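You operate a simulated robot arm through the tools that you are given. There is no shell and no other tool.

The job below is to be done with a simulated robot arm. You get a single attempt, and the scene is never put back.

## Task
Put the white begonia marked "23" from the brown table on the open shelf under the counter. Then put the white planter on the brown table away on the second shelf from the bottom of the steel rack. Then take the clear bottle from the grid board and put it on the blue saucer. Then put the carton marked "tulip" from the top shelf of the steel rack on the grid board. Then stack the tin labelled "basil" from the steel table on top of the tin labelled "tomato". Then put the round brown pot on the steel table away on the shelf of the trestle table. Do these in the order given. Set down upright: clear bottle, round brown pot.
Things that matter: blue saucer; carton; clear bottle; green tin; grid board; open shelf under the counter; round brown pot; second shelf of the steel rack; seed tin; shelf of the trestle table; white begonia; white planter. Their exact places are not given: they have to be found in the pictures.

It is judged by the outcome, as a careful person would: the job done as asked, and still so three seconds after it is handed in. It fails if anything else is knocked over, pushed out of place, dropped, spilled or broken.

## Robot
A 7-joint arm with a fingered hand on a trunk, on a base that moves. Base frame: it is fixed to the floor where the robot stands at the start and does not move with it; the origin is under the middle of the robot, x ahead of it, y to its left, z up. Units: mm, degrees, N and s.
It reaches about 1089 mm from its shoulder. Its first joint turns from -149.0 to 149.0 degrees. Places, roughly: blue saucer (12x11x3 cm) [-1400, 2900, 800]; carton [-3500, 1000, 1250]; clear bottle [-1500, 3000, 1000]; green tin, seed tin [-3500, 2500, 750]; grid board [-1500, 3000, 800]; open shelf under the counter [-1500, 1100, 200]; round brown pot (7x7x7 cm) [-3700, 2400, 800]; second shelf of the steel rack [-3800, 900, 600]; shelf of the trestle table [-2500, -1100, 200]; white begonia [-1000, 2750, 750]; white planter (10x10x5 cm) [-1200, 2700, 800]. Payload 3.5 kg.
Tool frame: the origin (TCP) lies between the finger pads and is the grasp point; the fingertips stand 30 mm ahead of it; z points along the fingers, y is the line along which they close. The gripper opens to 104 mm; its body begins 35 mm behind the TCP. The gripper is a hand of 4 fingers: y runs from the thumb to the fingers, the wrist lies at [-15, -110, -186] in the tool frame, and closing takes about 1.5 s.
Orientation is that of the tool frame in the base frame, as a unit quaternion [x, y, z, w]. With the fingers straight down and the wrist toward the robot, the tool's x, y and z point along [0, 1, 0], [1, 0, 0] and [0, 0, -1] of the base frame.

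## Interface
- The arm moves only by the tool move_arm. Its argument "deltas" is a list of rows, each a list of 3 entries, a list of its own where there are three numbers: the turn, a rotation vector about the tool's x, y, z in degrees, then the shift along the tool's x, y, z in mm, then the opening in per cent of the stroke, from 0 (shut) to 100 (fully open). In form: [[[wx, wy, wz], [tx, ty, tz], fingers], ...]. A call has 1 to 20 rows; each row is the pose to reach, as a shift and turn from the pose commanded when the call began, along the tool's axes at that moment. Each row takes 0.2 s and may step no farther than 50 mm and 8.6 degrees from the row before; otherwise, or with a gripper value out of range, the whole call is refused. A pose out of reach is approached as far as the arm can. The call stops where the force on the tool passes 40 N (or 10 N more than at its start, if that is more) or the arm is blocked; 0.2 s more then pass. The fingers move at their own pace (about 45 mm/s each) and stop on an object; they squeeze with about 22 N. The grip force told is the motor's: it shows also when the fingers shut on nothing. Time passes only in rows, and 0.2 s behind the last, so rows that repeat a pose let the fingers close. The reply holds the time, the measured pose of the TCP, the force on the tool along the base axes, the opening and the grip force, in the units named above and with some noise, with the torque about the TCP (base axes, N m) and any sound that the robot's microphone picked up.
- Cameras (640 x 400 px; columns grow to the right, rows downward): "scene" is now at [42.5, 165, 1414.8]; the picture's right is [-0.05, -1.00, 0.00], its down [-0.59, 0.03, -0.81] and it looks along [0.81, -0.04, -0.59] (base axes); focal length 254 px, centre (320, 200). "wrist" rides on the gripper at [61, -92, -130] in the tool frame; the picture's right is [-0.81, 0.28, -0.52], its down [-0.53, -0.71, 0.46] and it looks along [-0.24, 0.64, 0.72] (tool axes); focal length 275 px, centre (320, 200).
- capture(camera): a new picture of that camera. No time passes.
- slide_trunk(by): slides the trunk up (or, below 0, down) by that many mm; the arm and the scene camera ride with it, the base frame stays. It gives what a move gives, with no picture.
- steer(legs): drives the robot by 1 to 6 legs, each [ahead, left, turn to the left] in mm, mm and degrees, along the robot's own axes; the way and the turn of a leg run together, so that a leg with both is an arc; at most 1500 mm and 180 degrees a leg. The arm and the cameras ride along, it lands a little off, and it stops where it bumps. It gives what a move gives.
- preshape(shape): the hand has 4 fingers and takes this shape, open, in about a second: jaw (thumb against the fingers, like two jaws); tri (thumb and two fingers); tip (a fingertip pinch); poke (one finger out to press); point (the index stretched); flat (the hand flat); cup (the hand cupped); fist (a fist). The gripper value then closes the fingers along that shape, each until it touches; the sizes above hold for jaw. It gives what a move gives, with no picture.
- aim_head(pan, tilt): turns the head with the scene camera to pan (to the left, within 155 degrees either way) and tilt (down, from -29 to 69), counted from straight ahead of the robot. It gives what a move gives.
- probe_pixels(camera, pixels): for up to 12 pixels [column, row] of the newest picture of that camera ("zoom" is the newest enlarged one), the place [x, y, z] in the base frame of the surface seen there, good to about 3 mm. No time passes.
- enlarge(camera, box): a new picture of the part [left, top, right, bottom] of that camera's present view, enlarged. No time passes.
- hand_in(): hands the job in; it is judged then, once.

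Unless the task says otherwise, let go and move clear before handing in.

The tools are called after "Request:" as name(argument=value, ...) on one line, values as JSON. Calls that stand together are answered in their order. move_arm: Moves the arm, as the interface text tells. Its arguments: {"type":"object","properties":{"deltas":{"type":"array","items":{"type":"array"}}},"required":["deltas"]} The other tools are called the same way: slide_trunk (by) moves the trunk up or down; preshape (shape) gives the hand a shape; steer (legs) drives the base; aim_head (pan, tilt) turns the head that bears the scene camera; capture (camera) takes a picture; probe_pixels (camera, pixels) gives the place of the surface under pixels of a picture; enlarge (camera, box) takes an enlarged picture of a part of a camera's view; hand_in () hands the job in.

At the start:

```text
time_s: 0.0
position: [651.0, 65.5, 1020.0]
tool_rot: [0.707, 0.708, 0.0, -0.001]
contact_force: [1.1, -0.3, -0.8]
wrist_torque: [0.0, 0.05, 0.01]
gripper_width: 103.9
finger_force: 0.1
shape: jaw
trunk travel left (down, up): [-450.0, 260.0]
robot x, y, heading: [1.4, -1.5, 0.2]
head pan, tilt (commanded): [-3.1, 36.1]
```

scene: 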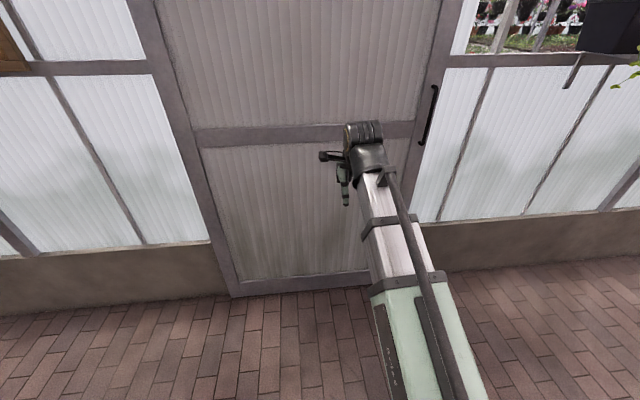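
wrist: 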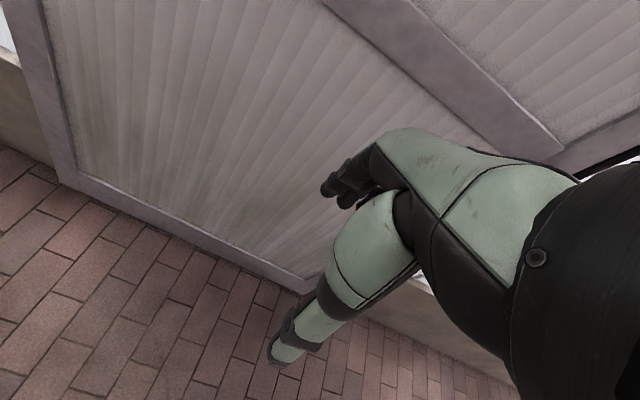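

The first pictures show only a door ahead of the robot, with none of the job's things in view. I'll turn the head to the left and back to look for the tables.

Request:
aim_head(pan=110, tilt=20)

Request:
capture(camera="scene")

Request:
aim_head(pan=150, tilt=20)

Request:
capture(camera="scene")

Request:
aim_head(pan=-150, tilt=20)

Request:
capture(camera="scene")

```text
time_s: 1.9
position: [649.5, 64.5, 1020.4]
tool_rot: [0.707, 0.707, 0.0, 0.001]
contact_force: [-0.7, 0.6, 0.6]
wrist_torque: [-0.02, 0.0, -0.01]
gripper_width: 103.7
finger_force: 0.1
shape: jaw
trunk travel left (down, up): [-450.0, 260.0]
robot x, y, heading: [-1.4, -0.4, 0.0]
head pan, tilt (commanded): [110.0, 20.0]
```

```text
taken
```

scene: 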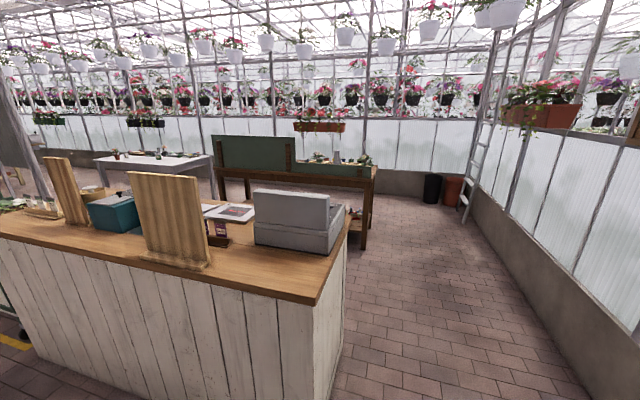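

```text
time_s: 3.0
position: [649.4, 66.1, 1021.0]
tool_rot: [0.707, 0.707, 0.001, 0.0]
contact_force: [-0.5, 0.5, -1.1]
wrist_torque: [0.0, 0.03, -0.02]
gripper_width: 103.8
finger_force: 0.0
shape: jaw
trunk travel left (down, up): [-450.0, 260.0]
robot x, y, heading: [0.8, 1.3, -0.1]
head pan, tilt (commanded): [150.0, 20.0]
```

```text
taken
```

scene: 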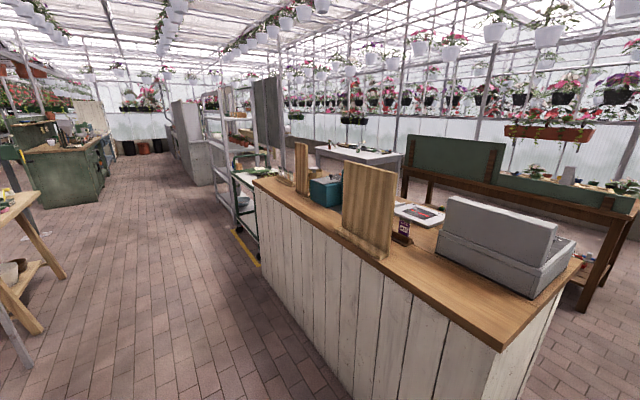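

```text
time_s: 7.1
position: [650.2, 65.2, 1020.0]
tool_rot: [0.707, 0.707, 0.0, 0.0]
contact_force: [-1.0, 0.1, -0.1]
wrist_torque: [0.01, -0.02, -0.04]
gripper_width: 103.5
finger_force: 0.1
shape: jaw
trunk travel left (down, up): [-450.0, 260.0]
robot x, y, heading: [-1.1, -3.5, 0.1]
head pan, tilt (commanded): [-150.0, 20.0]
```

```text
taken
```

scene: 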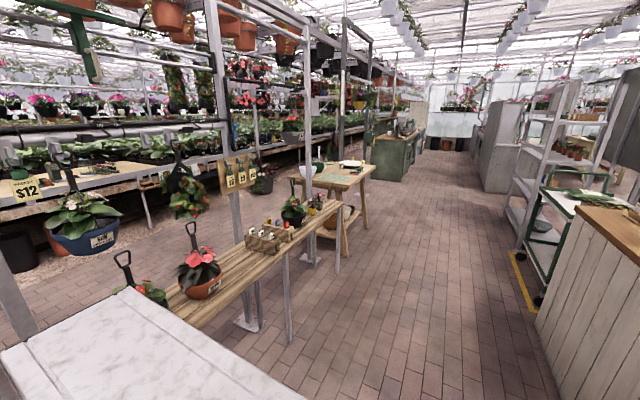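

The pan 110 picture shows the counter, with the brown potting bench behind it and the steel table at the back left. The pan 150 picture shows an aisle and the rack. I'll go back to each view and probe places to build a map.

Request:
aim_head(pan=110, tilt=20)

Request:
capture(camera="scene")

Request:
probe_pixels(camera="scene", pixels=[[318, 302], [345, 215], [340, 360], [20, 345], [362, 245], [375, 172], [218, 168], [210, 156], [98, 158], [470, 215], [420, 300], [2, 235]])

Request:
enlarge(camera="scene", box=[200, 120, 400, 245])

Request:
enlarge(camera="scene", box=[0, 120, 220, 257])

```text
time_s: 10.7
position: [650.1, 65.5, 1021.7]
tool_rot: [0.707, 0.707, 0.0, 0.0]
contact_force: [-0.5, -0.4, -0.5]
wrist_torque: [-0.02, 0.01, -0.02]
gripper_width: 103.8
finger_force: 0.0
shape: jaw
trunk travel left (down, up): [-450.0, 260.0]
robot x, y, heading: [2.0, 0.9, -0.0]
head pan, tilt (commanded): [110.0, 20.0]
```

```text
taken
```

scene: 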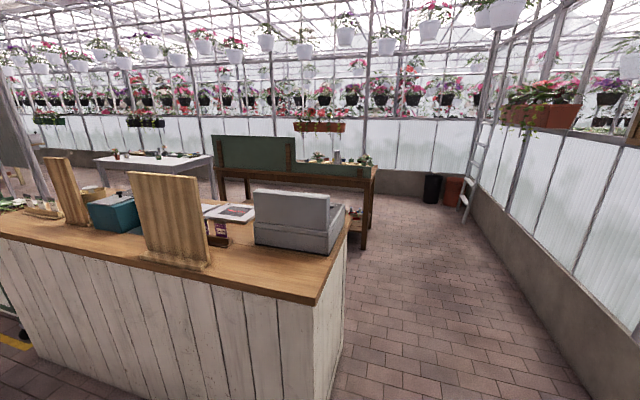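

```text
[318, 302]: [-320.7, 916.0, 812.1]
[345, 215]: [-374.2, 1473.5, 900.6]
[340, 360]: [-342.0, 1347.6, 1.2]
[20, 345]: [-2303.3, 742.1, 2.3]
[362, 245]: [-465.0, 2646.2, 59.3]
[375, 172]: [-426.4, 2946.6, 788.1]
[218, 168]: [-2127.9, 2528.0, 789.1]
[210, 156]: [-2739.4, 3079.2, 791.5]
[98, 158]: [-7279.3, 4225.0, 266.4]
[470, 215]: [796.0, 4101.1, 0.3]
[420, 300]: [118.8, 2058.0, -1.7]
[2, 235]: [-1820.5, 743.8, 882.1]
```

```text
3.20 times, centred on (300, 182) of scene
```

zoom: 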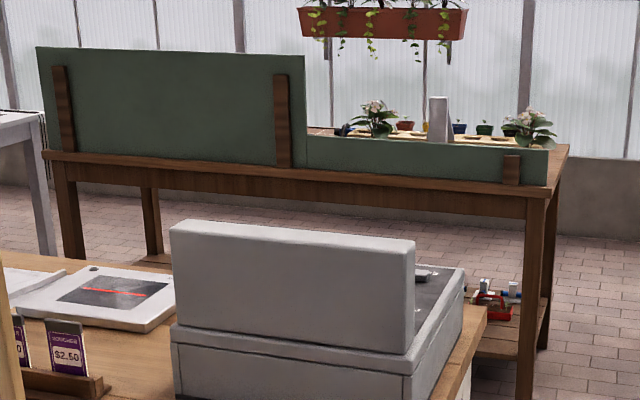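

```text
2.91 times, centred on (110, 188) of scene
```

zoom: 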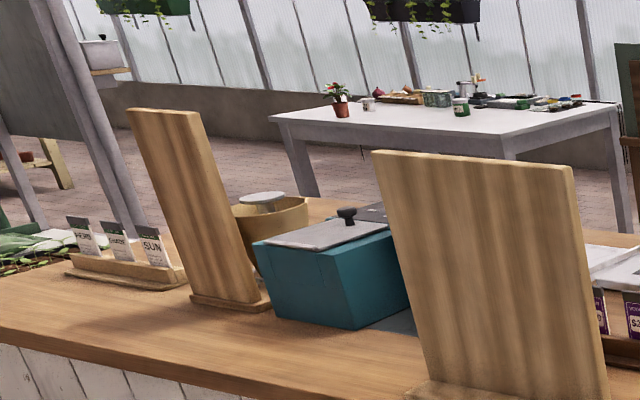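

The counter spans about x -320 to -1900 and y 740 to 1470. The brown bench, with a green backboard on the counter side, spans about x -2130 to -430 and y 2530 to 3000. I'll probe the wall and floor on the right, and look down to see the size of the base.

Request:
probe_pixels(camera="scene", pixels=[[560, 330], [620, 380], [500, 255], [432, 200], [452, 203], [300, 130], [385, 185], [465, 195], [290, 175], [370, 165], [365, 160], [330, 157]])

Request:
aim_head(pan=60, tilt=69)

Request:
capture(camera="scene")

Request:
probe_pixels(camera="scene", pixels=[[320, 380], [320, 300], [200, 390], [320, 200], [100, 390], [420, 390], [520, 390], [320, 395]])

Request:
aim_head(pan=0, tilt=69)

Request:
capture(camera="scene")

Request:
probe_pixels(camera="scene", pixels=[[320, 380], [320, 300], [200, 390], [320, 200], [100, 390], [420, 390], [520, 390], [320, 395]])

```text
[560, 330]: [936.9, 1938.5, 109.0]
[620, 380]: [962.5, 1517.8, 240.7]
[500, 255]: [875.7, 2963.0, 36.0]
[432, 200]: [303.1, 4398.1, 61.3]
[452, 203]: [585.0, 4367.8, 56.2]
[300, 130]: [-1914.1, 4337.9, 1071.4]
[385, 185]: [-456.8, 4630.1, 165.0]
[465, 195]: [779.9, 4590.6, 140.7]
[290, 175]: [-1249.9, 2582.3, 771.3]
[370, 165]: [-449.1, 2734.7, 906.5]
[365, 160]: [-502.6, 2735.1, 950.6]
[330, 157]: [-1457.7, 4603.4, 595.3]
```

```text
time_s: 11.9
position: [650.2, 65.7, 1019.8]
tool_rot: [0.707, 0.707, 0.001, 0.0]
contact_force: [-0.3, -0.3, 0.3]
wrist_torque: [-0.03, -0.03, 0.01]
gripper_width: 103.8
finger_force: 0.0
shape: jaw
trunk travel left (down, up): [-450.0, 260.0]
robot x, y, heading: [-1.2, 0.6, -0.1]
head pan, tilt (commanded): [60.0, 68.8]
```

```text
taken
```

scene: 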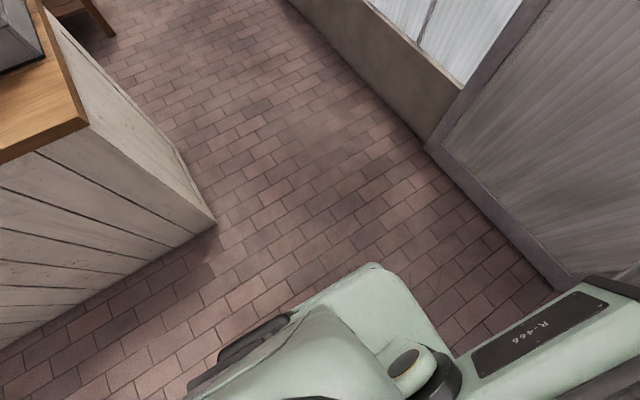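

```text
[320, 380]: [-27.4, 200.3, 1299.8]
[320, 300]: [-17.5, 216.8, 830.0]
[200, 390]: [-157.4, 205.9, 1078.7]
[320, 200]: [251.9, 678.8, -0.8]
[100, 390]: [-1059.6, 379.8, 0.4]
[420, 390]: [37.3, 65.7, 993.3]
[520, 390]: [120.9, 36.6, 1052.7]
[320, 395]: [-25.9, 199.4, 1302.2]
```

```text
time_s: 13.2
position: [651.2, 66.3, 1020.9]
tool_rot: [0.707, 0.707, 0.0, 0.001]
contact_force: [0.2, -0.5, -0.9]
wrist_torque: [0.02, -0.02, -0.03]
gripper_width: 103.9
finger_force: 0.0
shape: jaw
trunk travel left (down, up): [-450.0, 260.0]
robot x, y, heading: [-3.1, -0.6, 0.0]
head pan, tilt (commanded): [0.0, 68.8]
```

```text
taken
```

scene: 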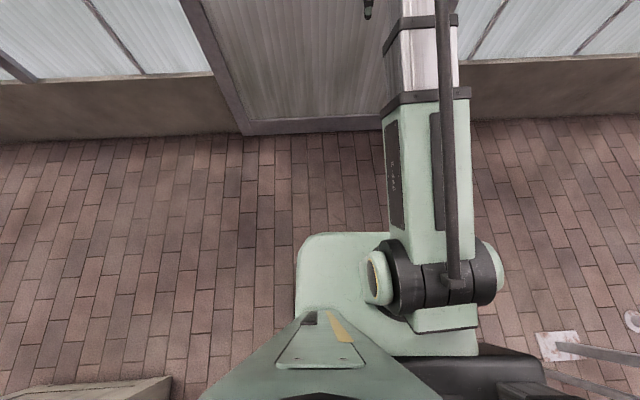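

```text
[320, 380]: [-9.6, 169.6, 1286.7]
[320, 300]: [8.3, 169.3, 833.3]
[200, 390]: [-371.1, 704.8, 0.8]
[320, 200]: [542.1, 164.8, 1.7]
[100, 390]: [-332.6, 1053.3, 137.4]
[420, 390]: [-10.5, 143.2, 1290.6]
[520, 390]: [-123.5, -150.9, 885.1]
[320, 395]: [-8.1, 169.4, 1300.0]
```

The pale green body near (345, 245) may be the base or the trunk shoulder, so I'll probe its edges to learn the footprint.

Request:
probe_pixels(camera="scene", pixels=[[345, 237], [302, 245], [298, 300], [350, 260], [470, 340], [440, 325], [400, 110], [500, 260], [380, 280]])

Request:
aim_head(pan=150, tilt=69)

Request:
capture(camera="scene")

Request:
probe_pixels(camera="scene", pixels=[[320, 380], [320, 300], [200, 350], [320, 340], [250, 380], [420, 380], [480, 350]])

```text
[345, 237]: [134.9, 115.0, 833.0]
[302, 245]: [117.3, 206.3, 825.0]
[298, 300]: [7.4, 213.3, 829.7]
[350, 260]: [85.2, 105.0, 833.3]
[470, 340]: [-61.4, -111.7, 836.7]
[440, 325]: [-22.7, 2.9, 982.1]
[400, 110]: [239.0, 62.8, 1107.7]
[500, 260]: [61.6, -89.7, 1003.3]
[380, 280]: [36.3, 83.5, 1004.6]
```

```text
time_s: 15.5
position: [650.2, 66.0, 1020.7]
tool_rot: [0.707, 0.707, 0.001, 0.001]
contact_force: [-1.0, 0.1, 0.1]
wrist_torque: [-0.07, -0.01, 0.0]
gripper_width: 103.9
finger_force: 0.1
shape: jaw
trunk travel left (down, up): [-450.0, 260.0]
robot x, y, heading: [0.9, -3.6, -0.1]
head pan, tilt (commanded): [150.0, 68.8]
```

```text
taken
```

scene: 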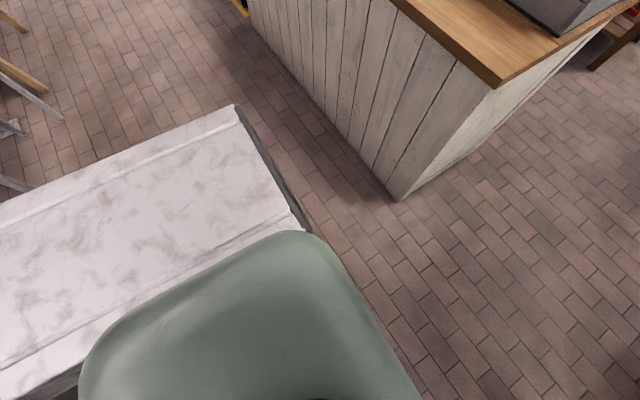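

```text
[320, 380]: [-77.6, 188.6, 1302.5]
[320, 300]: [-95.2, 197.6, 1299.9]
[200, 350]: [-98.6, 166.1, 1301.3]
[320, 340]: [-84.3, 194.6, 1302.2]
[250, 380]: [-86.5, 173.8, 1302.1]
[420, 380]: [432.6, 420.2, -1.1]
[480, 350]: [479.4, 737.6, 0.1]
```

A white marbled slab sits just behind the robot, around (150, 230). I'll probe it before driving.

Request:
probe_pixels(camera="scene", pixels=[[235, 110], [300, 225], [100, 250], [10, 370], [20, 220], [200, 200], [398, 198], [300, 160]])

Request:
aim_head(pan=-150, tilt=50)

Request:
capture(camera="scene")

Request:
probe_pixels(camera="scene", pixels=[[100, 250], [200, 300], [320, 150], [250, 220], [160, 150], [300, 100], [320, 300], [420, 300], [500, 300]])

```text
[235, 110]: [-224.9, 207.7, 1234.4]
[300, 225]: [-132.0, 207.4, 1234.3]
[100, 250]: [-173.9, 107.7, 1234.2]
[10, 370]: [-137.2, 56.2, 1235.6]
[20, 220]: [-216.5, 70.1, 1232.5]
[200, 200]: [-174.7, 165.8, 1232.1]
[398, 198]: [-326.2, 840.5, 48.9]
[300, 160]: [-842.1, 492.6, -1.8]
```

```text
time_s: 19.6
position: [650.7, 65.1, 1020.0]
tool_rot: [0.707, 0.707, 0.0, 0.0]
contact_force: [0.4, 0.6, 0.5]
wrist_torque: [-0.03, -0.01, 0.04]
gripper_width: 103.9
finger_force: 0.0
shape: jaw
trunk travel left (down, up): [-450.0, 260.0]
robot x, y, heading: [-0.4, 0.1, -0.1]
head pan, tilt (commanded): [-150.0, 50.0]
```

```text
taken
```

scene: 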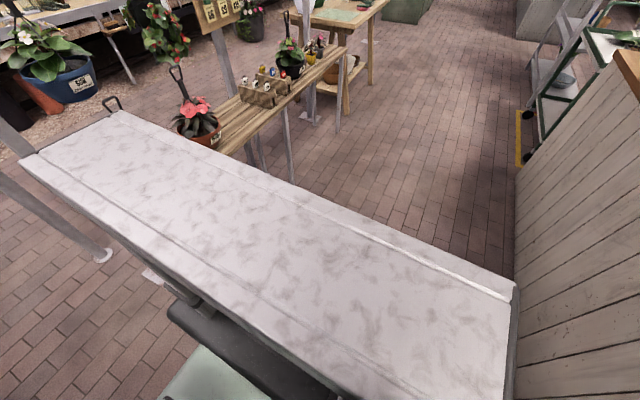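

```text
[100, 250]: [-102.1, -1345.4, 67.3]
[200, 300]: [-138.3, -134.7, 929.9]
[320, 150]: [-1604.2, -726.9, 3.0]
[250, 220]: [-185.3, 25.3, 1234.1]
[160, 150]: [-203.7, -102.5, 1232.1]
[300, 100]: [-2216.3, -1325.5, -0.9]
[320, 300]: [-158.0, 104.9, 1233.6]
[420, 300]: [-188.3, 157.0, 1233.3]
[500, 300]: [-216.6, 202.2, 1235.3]
```

The slab at z 1234 is the robot's own body, about ±210 mm wide, so the space behind is free. I'll draw the arm in toward the body before driving.

Request:
move_arm(deltas=[[[0, 0, 0], [0, -40, 0], 100], [[0, 0, 0], [0, -80, 0], 100], [[0, 0, 0], [0, -120, 0], 100], [[0, 0, 0], [0, -160, 0], 100], [[0, 0, 0], [0, -200, 0], 100]])

Request:
steer(legs=[[0, 0, 90], [0, -300, 0], [1500, 0, 0]])

Request:
aim_head(pan=60, tilt=25)

Request:
capture(camera="scene")

```text
time_s: 20.8
position: [469.3, 67.8, 1038.5]
tool_rot: [0.708, 0.707, -0.001, -0.001]
contact_force: [0.4, 1.0, 0.0]
wrist_torque: [0.02, 0.0, 0.01]
gripper_width: 103.5
finger_force: 0.1
shape: jaw
out of reach, approached as far as the arm can: row 5
trunk travel left (down, up): [-450.0, 260.0]
robot x, y, heading: [-3.0, 1.5, 0.0]
head pan, tilt (commanded): [-150.0, 50.0]
```

```text
time_s: 33.6
position: [251.2, 1934.8, 1038.3]
tool_rot: [-0.002, 1.0, -0.001, 0.0]
contact_force: [0.2, 0.4, -0.4]
wrist_torque: [0.01, 0.0, 0.02]
gripper_width: 103.7
finger_force: 0.1
shape: jaw
trunk travel left (down, up): [-450.0, 260.0]
robot x, y, heading: [324.4, 1463.5, 90.1]
head pan, tilt (commanded): [-150.0, 50.0]
```

```text
time_s: 36.6
position: [251.9, 1934.6, 1038.8]
tool_rot: [-0.001, 1.0, -0.001, 0.0]
contact_force: [1.0, -0.4, -0.3]
wrist_torque: [-0.02, 0.01, -0.01]
gripper_width: 103.7
finger_force: 0.1
shape: jaw
trunk travel left (down, up): [-450.0, 260.0]
robot x, y, heading: [326.4, 1465.3, 90.2]
head pan, tilt (commanded): [60.0, 25.0]
```

```text
taken
```

scene: 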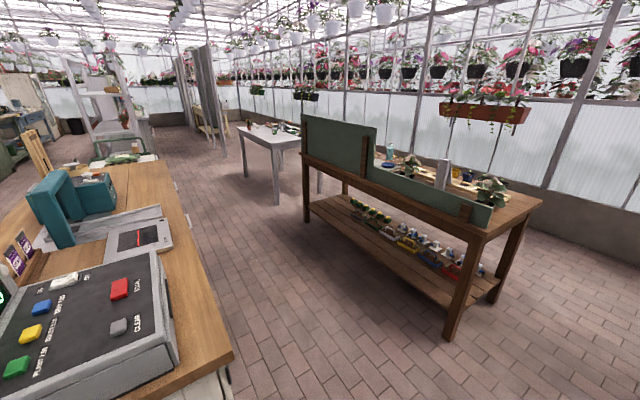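

Request:
enlarge(camera="scene", box=[290, 100, 560, 269])

Request:
probe_pixels(camera="scene", pixels=[[490, 230], [540, 203], [468, 220], [376, 165], [303, 158], [405, 160], [495, 190], [445, 175], [412, 165], [390, 150], [448, 335], [495, 300]])

```text
2.37 times, centred on (425, 184) of scene
```

zoom: 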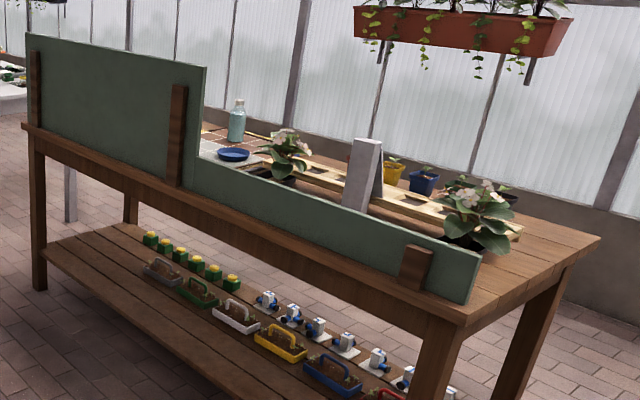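

```text
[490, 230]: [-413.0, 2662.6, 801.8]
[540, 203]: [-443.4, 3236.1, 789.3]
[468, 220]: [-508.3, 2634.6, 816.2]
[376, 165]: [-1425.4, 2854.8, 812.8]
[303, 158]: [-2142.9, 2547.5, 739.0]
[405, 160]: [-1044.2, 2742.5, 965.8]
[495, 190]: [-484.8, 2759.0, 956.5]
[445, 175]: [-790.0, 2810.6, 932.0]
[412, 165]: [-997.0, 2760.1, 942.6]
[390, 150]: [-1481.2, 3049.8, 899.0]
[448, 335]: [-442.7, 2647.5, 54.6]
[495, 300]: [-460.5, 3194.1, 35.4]
```

The zoom shows two begonias, at about (-1044, 2742) and (-485, 2759). The bottle is near (-1481, 3050) and the blue saucer is beside it. I'll go to the mouth of the aisle and look at the back of the counter and the bench.

Request:
steer(legs=[[560, 0, 0], [0, 0, 90], [600, 0, 0]])

Request:
aim_head(pan=40, tilt=30)

Request:
capture(camera="scene")

Request:
aim_head(pan=-50, tilt=30)

Request:
capture(camera="scene")

```text
time_s: 46.6
position: [-756.2, 1963.0, 1036.8]
tool_rot: [-0.704, 0.71, 0.0, 0.001]
contact_force: [-1.1, -0.6, 0.1]
wrist_torque: [-0.01, -0.01, -0.02]
gripper_width: 103.6
finger_force: 0.0
shape: jaw
trunk travel left (down, up): [-450.0, 260.0]
robot x, y, heading: [-281.4, 2028.9, 179.7]
head pan, tilt (commanded): [60.0, 25.0]
```

```text
time_s: 47.5
position: [-757.6, 1962.7, 1037.3]
tool_rot: [-0.704, 0.71, -0.001, 0.001]
contact_force: [0.2, 0.0, 0.8]
wrist_torque: [0.0, -0.02, -0.02]
gripper_width: 103.8
finger_force: 0.1
shape: jaw
trunk travel left (down, up): [-450.0, 260.0]
robot x, y, heading: [-287.9, 2025.0, 179.2]
head pan, tilt (commanded): [40.0, 30.0]
```

```text
taken
```

scene: 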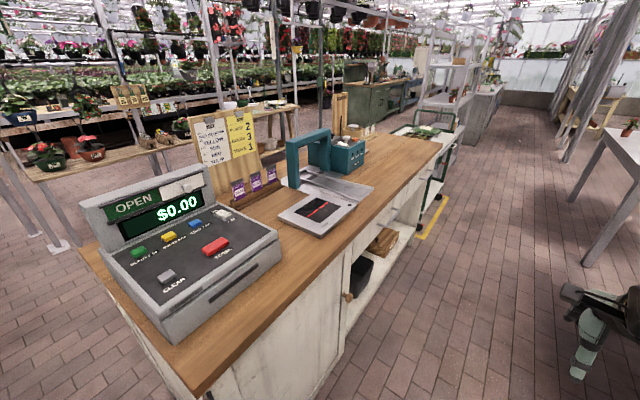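

```text
time_s: 49.1
position: [-755.9, 1964.8, 1037.5]
tool_rot: [-0.704, 0.711, 0.0, 0.001]
contact_force: [0.1, -0.3, -0.2]
wrist_torque: [0.0, -0.01, -0.01]
gripper_width: 103.8
finger_force: 0.1
shape: jaw
trunk travel left (down, up): [-450.0, 260.0]
robot x, y, heading: [-286.7, 2027.6, 179.5]
head pan, tilt (commanded): [-50.0, 30.0]
```

```text
taken
```

scene: 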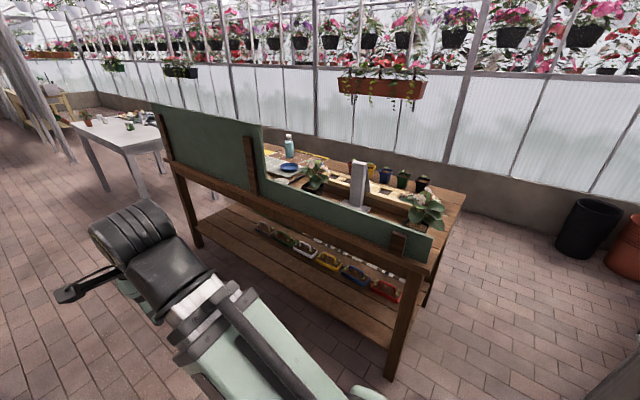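

The second picture shows the bench over its low backboard. I'll enlarge it to find the marks on the pots and the white planter.

Request:
enlarge(camera="scene", box=[250, 120, 470, 257])

Request:
probe_pixels(camera="zoom", pixels=[[185, 205], [500, 310], [110, 130], [115, 80], [330, 190], [180, 175], [500, 280]])

Request:
aim_head(pan=50, tilt=40)

Request:
enlarge(camera="scene", box=[250, 50, 570, 250])

```text
2.91 times, centred on (360, 188) of scene
```

zoom: 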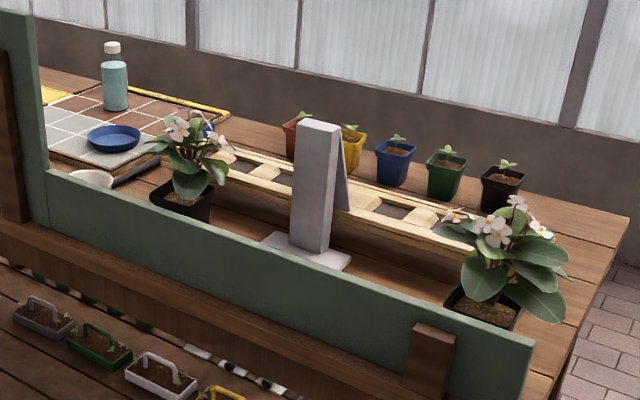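

```text
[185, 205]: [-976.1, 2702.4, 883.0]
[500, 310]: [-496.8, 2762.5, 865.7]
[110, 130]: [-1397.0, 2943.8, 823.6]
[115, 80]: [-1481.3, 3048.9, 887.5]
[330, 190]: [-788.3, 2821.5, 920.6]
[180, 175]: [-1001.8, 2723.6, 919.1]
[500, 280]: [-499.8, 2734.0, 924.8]
```

```text
time_s: 50.9
position: [-756.8, 1963.4, 1038.2]
tool_rot: [-0.704, 0.711, 0.0, 0.0]
contact_force: [0.1, -0.5, 0.3]
wrist_torque: [0.0, -0.03, -0.02]
gripper_width: 103.9
finger_force: 0.0
shape: jaw
trunk travel left (down, up): [-450.0, 260.0]
robot x, y, heading: [-288.1, 2025.3, 179.5]
head pan, tilt (commanded): [50.0, 40.0]
```

```text
2.00 times, centred on (410, 150) of scene
```

zoom: 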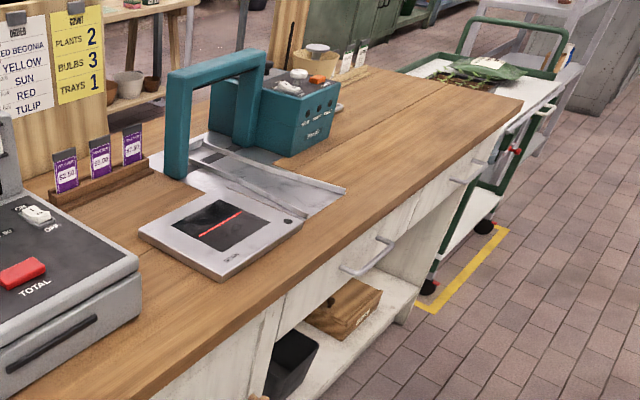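

The open shelf is at the far end of the counter, with a black bin and a wooden crate on it. The begonias' marks don't show from here. I'll drive ahead to about x = -1000 and look at both sides.

Request:
steer(legs=[[720, 0, 0]])

Request:
aim_head(pan=60, tilt=45)

Request:
capture(camera="scene")

Request:
aim_head(pan=-90, tilt=35)

Request:
capture(camera="scene")

Request:
enlarge(camera="scene", box=[160, 60, 480, 260])

```text
time_s: 54.8
position: [-1470.4, 1968.4, 1037.8]
tool_rot: [-0.705, 0.709, -0.001, 0.0]
contact_force: [-0.9, 0.0, -0.6]
wrist_torque: [-0.01, 0.02, -0.01]
gripper_width: 103.4
finger_force: 0.0
shape: jaw
trunk travel left (down, up): [-450.0, 260.0]
robot x, y, heading: [-1000.7, 2031.7, 179.6]
head pan, tilt (commanded): [50.0, 40.0]
```

```text
time_s: 55.5
position: [-1470.7, 1967.8, 1038.5]
tool_rot: [-0.706, 0.709, 0.0, 0.001]
contact_force: [0.2, 0.3, -0.2]
wrist_torque: [0.0, -0.01, 0.0]
gripper_width: 103.6
finger_force: 0.0
shape: jaw
trunk travel left (down, up): [-450.0, 260.0]
robot x, y, heading: [-999.1, 2031.6, 179.7]
head pan, tilt (commanded): [60.0, 45.0]
```

```text
taken
```

scene: 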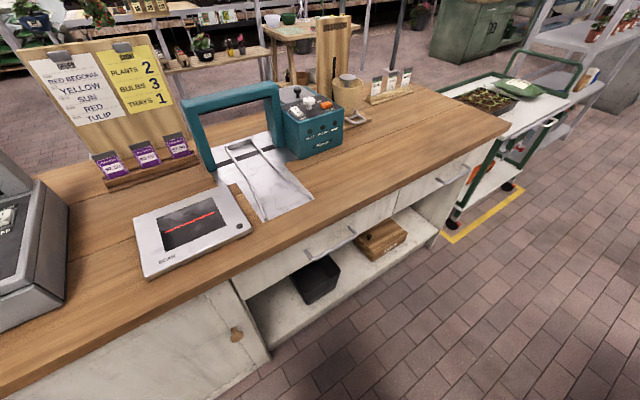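

```text
time_s: 57.8
position: [-1472.2, 1967.0, 1038.6]
tool_rot: [-0.705, 0.709, -0.001, 0.001]
contact_force: [0.1, -0.2, 0.1]
wrist_torque: [0.01, -0.03, -0.02]
gripper_width: 103.6
finger_force: 0.1
shape: jaw
trunk travel left (down, up): [-450.0, 260.0]
robot x, y, heading: [-1003.0, 2034.3, 179.6]
head pan, tilt (commanded): [-90.0, 35.0]
```

```text
taken
```

scene: 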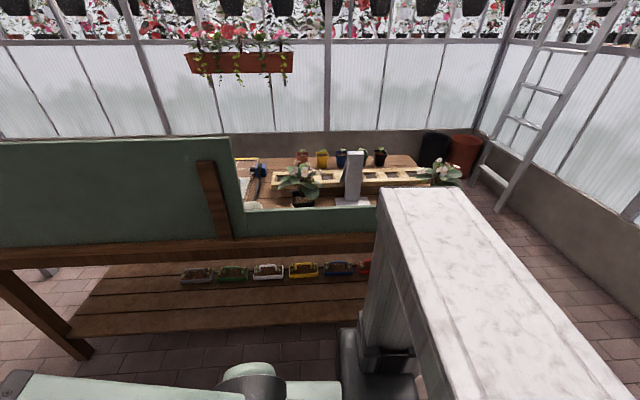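

```text
2.00 times, centred on (320, 160) of scene
```

zoom: 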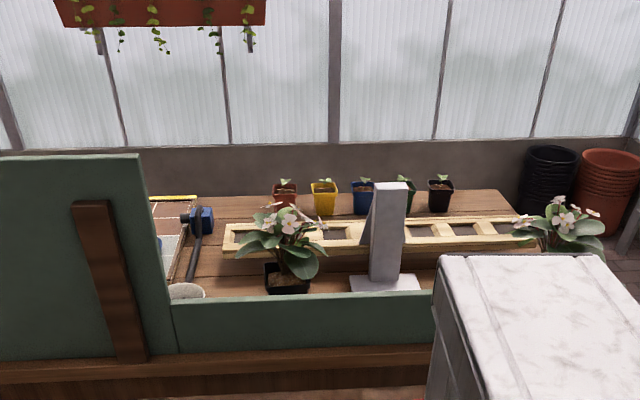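

From here the begonia near (-1000, 2740) stands just behind the low board, and the tall board hides the planter. I'll raise the trunk to look over the boards and probe their heights.

Request:
probe_pixels(camera="zoom", pixels=[[250, 310], [350, 305], [285, 285], [288, 225], [150, 160], [190, 292], [240, 235], [380, 255], [300, 262], [268, 275], [308, 278], [420, 300]])

Request:
slide_trunk(by=260)

Request:
aim_head(pan=-75, tilt=35)

Request:
capture(camera="scene")

Request:
enlarge(camera="scene", box=[160, 80, 480, 280])

```text
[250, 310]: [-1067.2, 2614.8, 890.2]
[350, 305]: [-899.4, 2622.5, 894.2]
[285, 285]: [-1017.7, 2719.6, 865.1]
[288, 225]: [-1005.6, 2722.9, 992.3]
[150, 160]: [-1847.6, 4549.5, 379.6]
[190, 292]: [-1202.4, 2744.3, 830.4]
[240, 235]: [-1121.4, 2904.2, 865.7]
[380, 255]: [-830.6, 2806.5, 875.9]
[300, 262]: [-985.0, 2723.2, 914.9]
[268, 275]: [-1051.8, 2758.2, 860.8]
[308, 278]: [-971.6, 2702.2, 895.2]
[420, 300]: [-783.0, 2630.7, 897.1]
```

```text
time_s: 60.5
position: [-1470.5, 1968.5, 1298.4]
tool_rot: [-0.705, 0.71, -0.001, 0.001]
contact_force: [-0.5, 0.1, -0.5]
wrist_torque: [-0.01, 0.04, 0.02]
gripper_width: 104.0
finger_force: 0.1
shape: jaw
trunk travel left (down, up): [-710.0, 0.0]
robot x, y, heading: [-1000.3, 2035.0, 179.8]
head pan, tilt (commanded): [-90.0, 35.0]
```

```text
time_s: 61.3
position: [-1470.5, 1968.5, 1298.0]
tool_rot: [-0.705, 0.71, -0.001, 0.001]
contact_force: [0.4, 0.2, 0.4]
wrist_torque: [0.02, -0.04, 0.02]
gripper_width: 103.9
finger_force: 0.1
shape: jaw
trunk travel left (down, up): [-710.0, 0.0]
robot x, y, heading: [-1000.7, 2035.2, 179.7]
head pan, tilt (commanded): [-75.0, 35.0]
```

```text
taken
```

scene: 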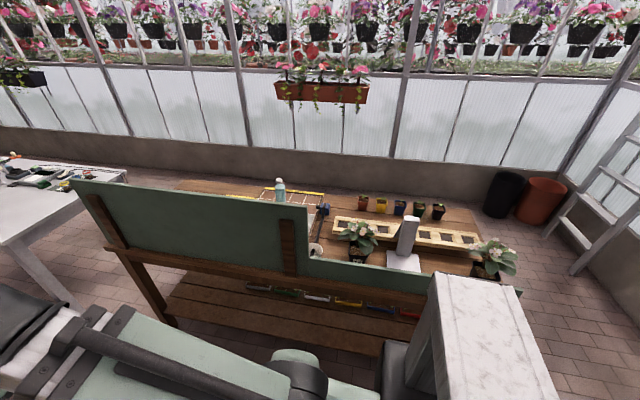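

```text
2.00 times, centred on (320, 180) of scene
```

zoom: 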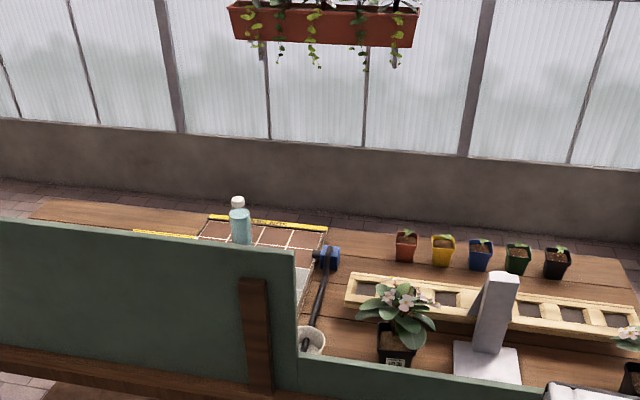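

The pot of the near begonia has a label at zoom (396, 360), and a small white round planter shows at zoom (312, 340). I'll enlarge both.

Request:
enlarge(camera="scene", box=[320, 215, 400, 265])

Request:
probe_pixels(camera="zoom", pixels=[[250, 380], [306, 350], [250, 275], [360, 265], [340, 310], [200, 260], [420, 170], [270, 300], [340, 385], [120, 380]])

Request:
enlarge(camera="scene", box=[280, 210, 340, 260])

Request:
enlarge(camera="scene", box=[460, 230, 530, 285])

```text
8.00 times, centred on (360, 240) of scene
```

zoom: 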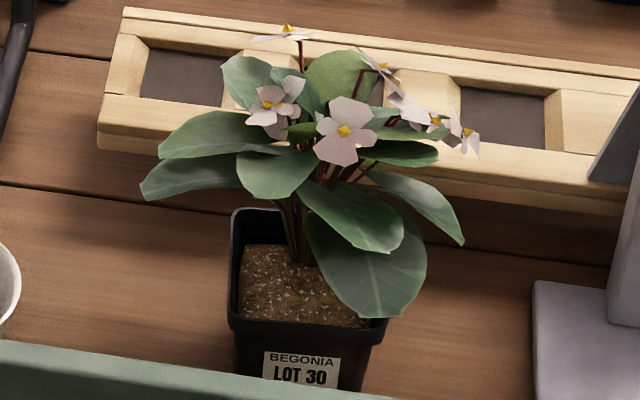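

```text
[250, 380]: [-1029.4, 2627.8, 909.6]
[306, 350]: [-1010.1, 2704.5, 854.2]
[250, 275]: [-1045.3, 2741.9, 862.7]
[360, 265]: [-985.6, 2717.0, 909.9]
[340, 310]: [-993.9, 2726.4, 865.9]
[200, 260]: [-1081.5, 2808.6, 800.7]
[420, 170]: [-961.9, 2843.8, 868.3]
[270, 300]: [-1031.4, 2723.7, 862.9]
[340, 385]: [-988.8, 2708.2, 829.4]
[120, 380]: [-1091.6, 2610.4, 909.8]
```

```text
8.00 times, centred on (310, 235) of scene
```

zoom: 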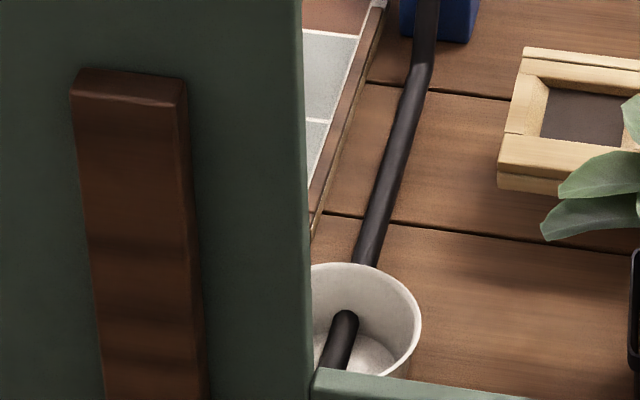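

```text
7.27 times, centred on (495, 258) of scene
```

zoom: 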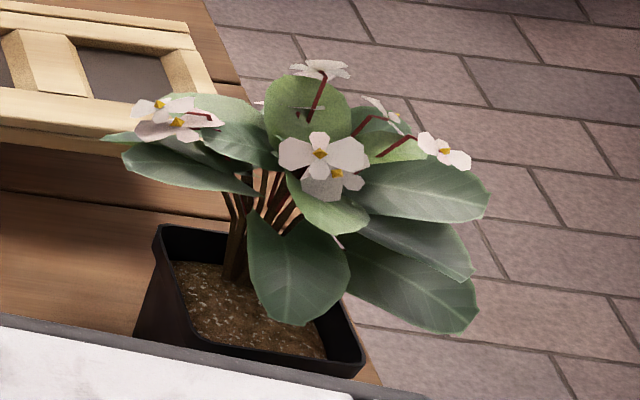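

The near begonia reads "LOT 30", so it is not the one wanted. The white planter has a black tool handle lying in it. I'll back up to read the label of the other begonia near (-490, 2760).

Request:
steer(legs=[[-800, 0, 0]])

Request:
aim_head(pan=-60, tilt=40)

Request:
capture(camera="scene")

```text
time_s: 65.5
position: [-681.4, 1961.8, 1296.7]
tool_rot: [-0.705, 0.709, 0.0, 0.001]
contact_force: [-0.6, -0.6, 0.9]
wrist_torque: [0.0, -0.01, 0.0]
gripper_width: 103.5
finger_force: 0.2
shape: jaw
trunk travel left (down, up): [-710.0, 0.0]
robot x, y, heading: [-214.1, 2028.7, 179.8]
head pan, tilt (commanded): [-75.0, 35.0]
```

```text
time_s: 66.3
position: [-681.3, 1962.2, 1298.1]
tool_rot: [-0.706, 0.708, -0.001, 0.0]
contact_force: [-0.8, -0.1, -0.1]
wrist_torque: [-0.02, -0.01, 0.02]
gripper_width: 103.6
finger_force: 0.0
shape: jaw
trunk travel left (down, up): [-710.0, 0.0]
robot x, y, heading: [-212.0, 2032.9, 179.8]
head pan, tilt (commanded): [-60.0, 40.0]
```

```text
taken
```

scene: 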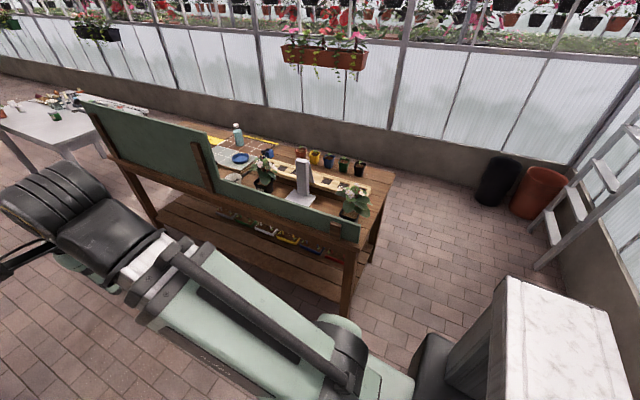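

Request:
enlarge(camera="scene", box=[320, 180, 384, 230])

Request:
enlarge(camera="scene", box=[190, 110, 300, 200])

```text
8.00 times, centred on (352, 205) of scene
```

zoom: 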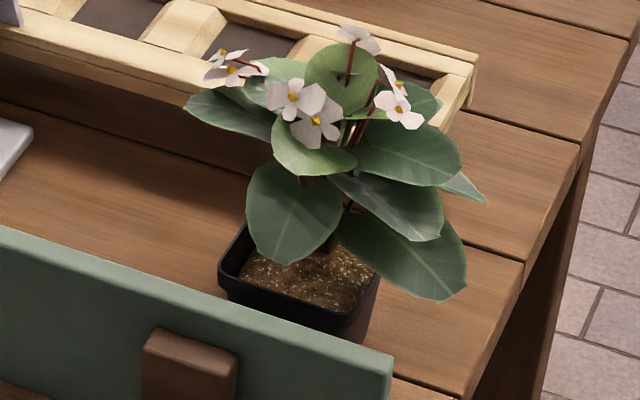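

```text
4.44 times, centred on (245, 155) of scene
```

zoom: 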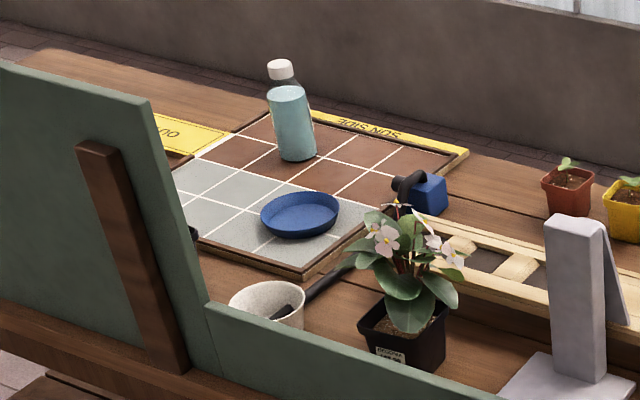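

The other pot's label is hidden from this side. I'll drive around the bench's right end to its front and look from there.

Request:
steer(legs=[[-450, 0, 0], [0, -1500, 0], [0, -230, 0]])

Request:
aim_head(pan=40, tilt=35)

Request:
capture(camera="scene")

```text
time_s: 77.3
position: [-232.9, 3687.7, 1297.5]
tool_rot: [-0.706, 0.708, -0.001, 0.001]
contact_force: [0.8, 0.8, 0.3]
wrist_torque: [0.02, 0.03, 0.02]
gripper_width: 103.6
finger_force: 0.1
shape: jaw
trunk travel left (down, up): [-710.0, 0.0]
robot x, y, heading: [237.0, 3754.3, 180.1]
head pan, tilt (commanded): [-60.0, 40.0]
```

```text
time_s: 79.1
position: [-232.6, 3687.4, 1298.6]
tool_rot: [-0.706, 0.708, -0.001, 0.001]
contact_force: [0.6, -0.4, -0.2]
wrist_torque: [-0.01, 0.01, 0.0]
gripper_width: 103.4
finger_force: 0.1
shape: jaw
trunk travel left (down, up): [-710.0, 0.0]
robot x, y, heading: [236.3, 3752.1, 180.0]
head pan, tilt (commanded): [40.0, 35.0]
```

```text
taken
```

scene: 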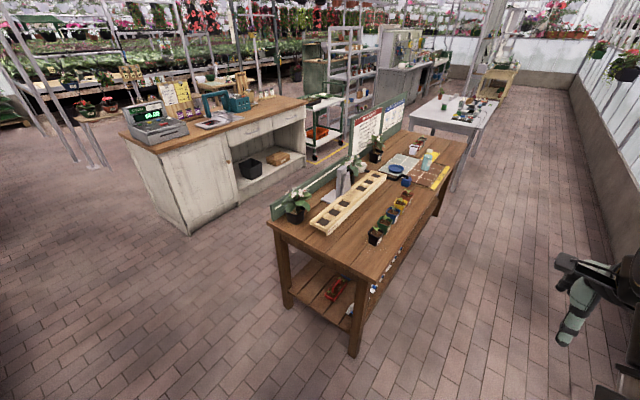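

Now I see the whole bench from the front. There is another black pot near the tall board at (377, 155), so I'll enlarge the area.

Request:
enlarge(camera="scene", box=[340, 120, 468, 200])

Request:
enlarge(camera="scene", box=[265, 160, 345, 230])

Request:
enlarge(camera="scene", box=[200, 100, 360, 200])

Request:
enlarge(camera="scene", box=[290, 10, 530, 160])

```text
5.00 times, centred on (404, 160) of scene
```

zoom: 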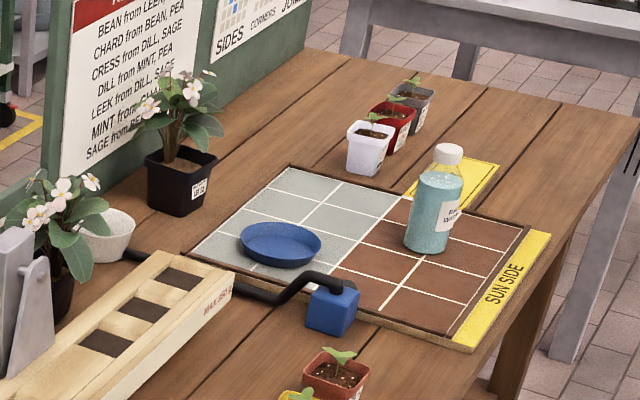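

```text
5.71 times, centred on (305, 195) of scene
```

zoom: 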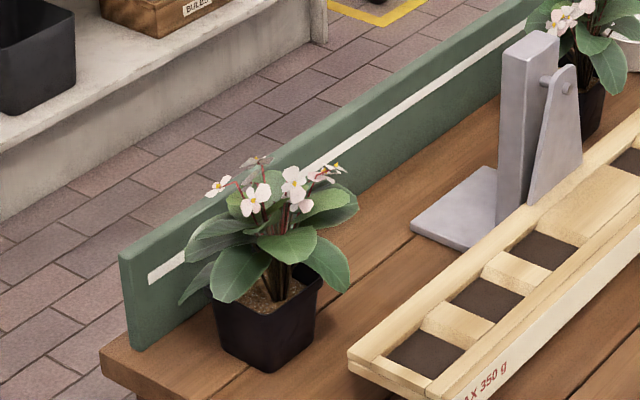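

```text
4.00 times, centred on (280, 150) of scene
```

zoom: 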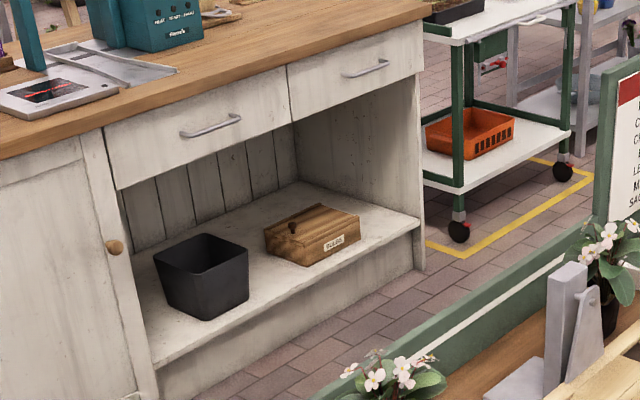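

```text
2.67 times, centred on (410, 85) of scene
```

zoom: 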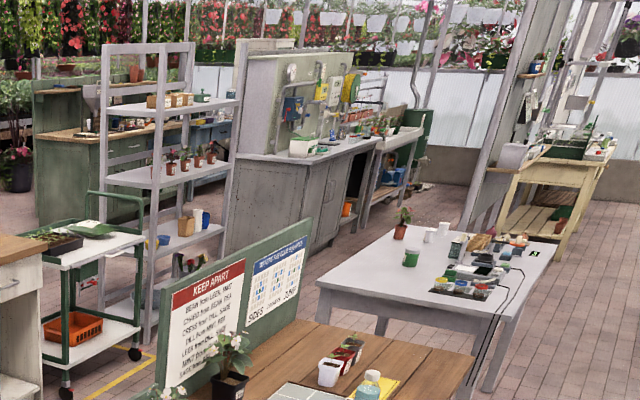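

There are three begonias, and the third stands in front of the tall board with a label facing +x. A black hose-like part runs from a blue cube toward the white planter. I'll drive to the bench front and face it.

Request:
steer(legs=[[1400, 0, 0], [0, 0, 90]])

Request:
aim_head(pan=-5, tilt=50)

Request:
capture(camera="scene")

Request:
enlarge(camera="scene", box=[220, 50, 460, 200])

```text
time_s: 89.8
position: [-1097.0, 3291.0, 1298.3]
tool_rot: [1.0, -0.011, 0.001, -0.001]
contact_force: [0.0, -0.3, 0.7]
wrist_torque: [-0.01, -0.02, 0.01]
gripper_width: 103.7
finger_force: 0.1
shape: jaw
trunk travel left (down, up): [-710.0, 0.0]
robot x, y, heading: [-1161.6, 3761.5, -91.1]
head pan, tilt (commanded): [40.0, 35.0]
```

```text
time_s: 91.0
position: [-1096.6, 3291.5, 1298.2]
tool_rot: [1.0, -0.009, 0.001, -0.001]
contact_force: [-0.5, -0.5, 0.1]
wrist_torque: [-0.01, 0.02, 0.01]
gripper_width: 103.6
finger_force: 0.1
shape: jaw
trunk travel left (down, up): [-710.0, 0.0]
robot x, y, heading: [-1159.1, 3760.7, -91.0]
head pan, tilt (commanded): [-5.0, 50.0]
```

```text
taken
```

scene: 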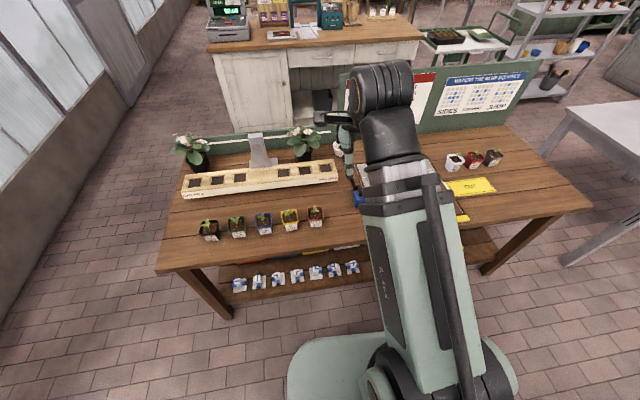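

```text
2.67 times, centred on (340, 125) of scene
```

zoom: 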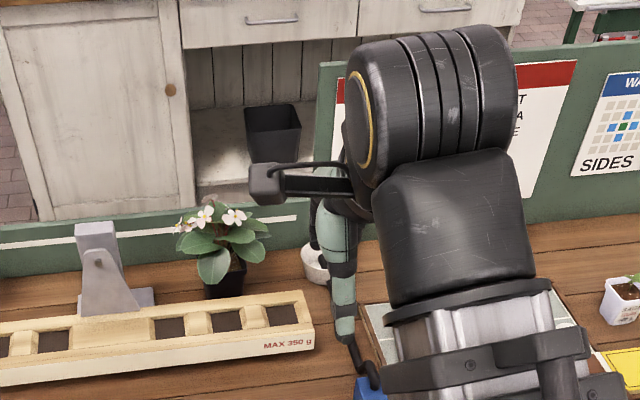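

The arm hides the middle of the bench. I'll take the wrist picture and then shift the arm to the robot's right.

Request:
capture(camera="wrist")

Request:
move_arm(deltas=[[[0, 0, 0], [-50, 0, 0], 100], [[0, 0, 0], [-100, 0, 0], 100], [[0, 0, 0], [-150, 0, 0], 100], [[0, 0, 0], [-200, 0, 0], 100], [[0, 0, 0], [-250, 0, 0], 100], [[0, 0, 0], [-300, 0, 0], 100], [[0, 0, 0], [-350, 0, 0], 100], [[0, 0, 0], [-400, 0, 0], 100], [[0, 0, 0], [-450, 0, 0], 100], [[0, 0, 0], [-500, 0, 0], 100]])

Request:
capture(camera="scene")

Request:
capture(camera="wrist")

```text
taken
```

wrist: 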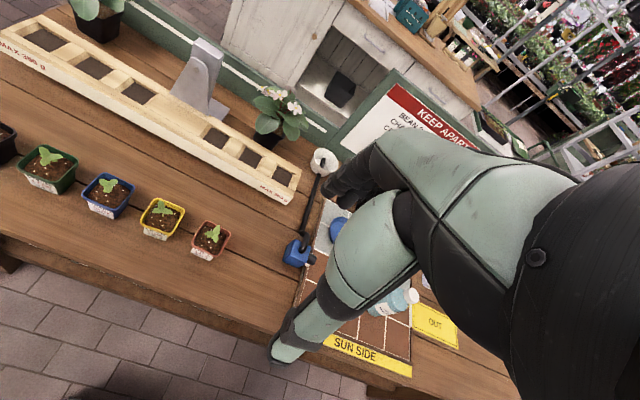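

```text
time_s: 93.2
position: [-1597.2, 3301.1, 1300.8]
tool_rot: [1.0, -0.009, -0.001, -0.001]
contact_force: [0.2, 0.2, -0.6]
wrist_torque: [-0.02, 0.02, 0.0]
gripper_width: 103.8
finger_force: 0.0
shape: jaw
out of reach, approached as far as the arm can: row 1
trunk travel left (down, up): [-710.0, 0.0]
robot x, y, heading: [-1157.3, 3761.3, -91.4]
head pan, tilt (commanded): [-5.0, 50.0]
```

```text
taken
```

scene: 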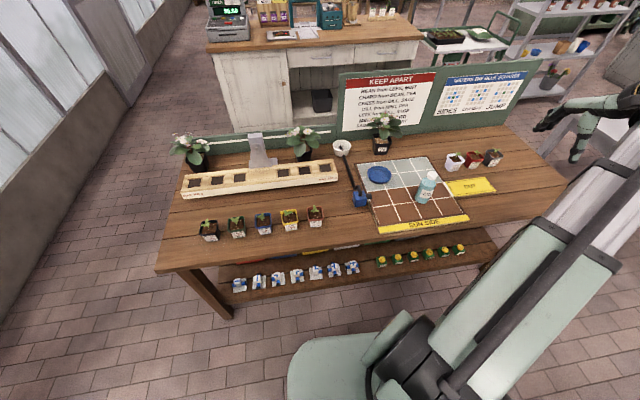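

```text
taken
```

wrist: 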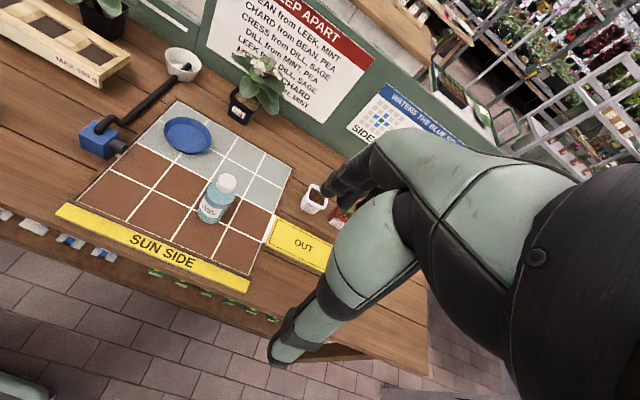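

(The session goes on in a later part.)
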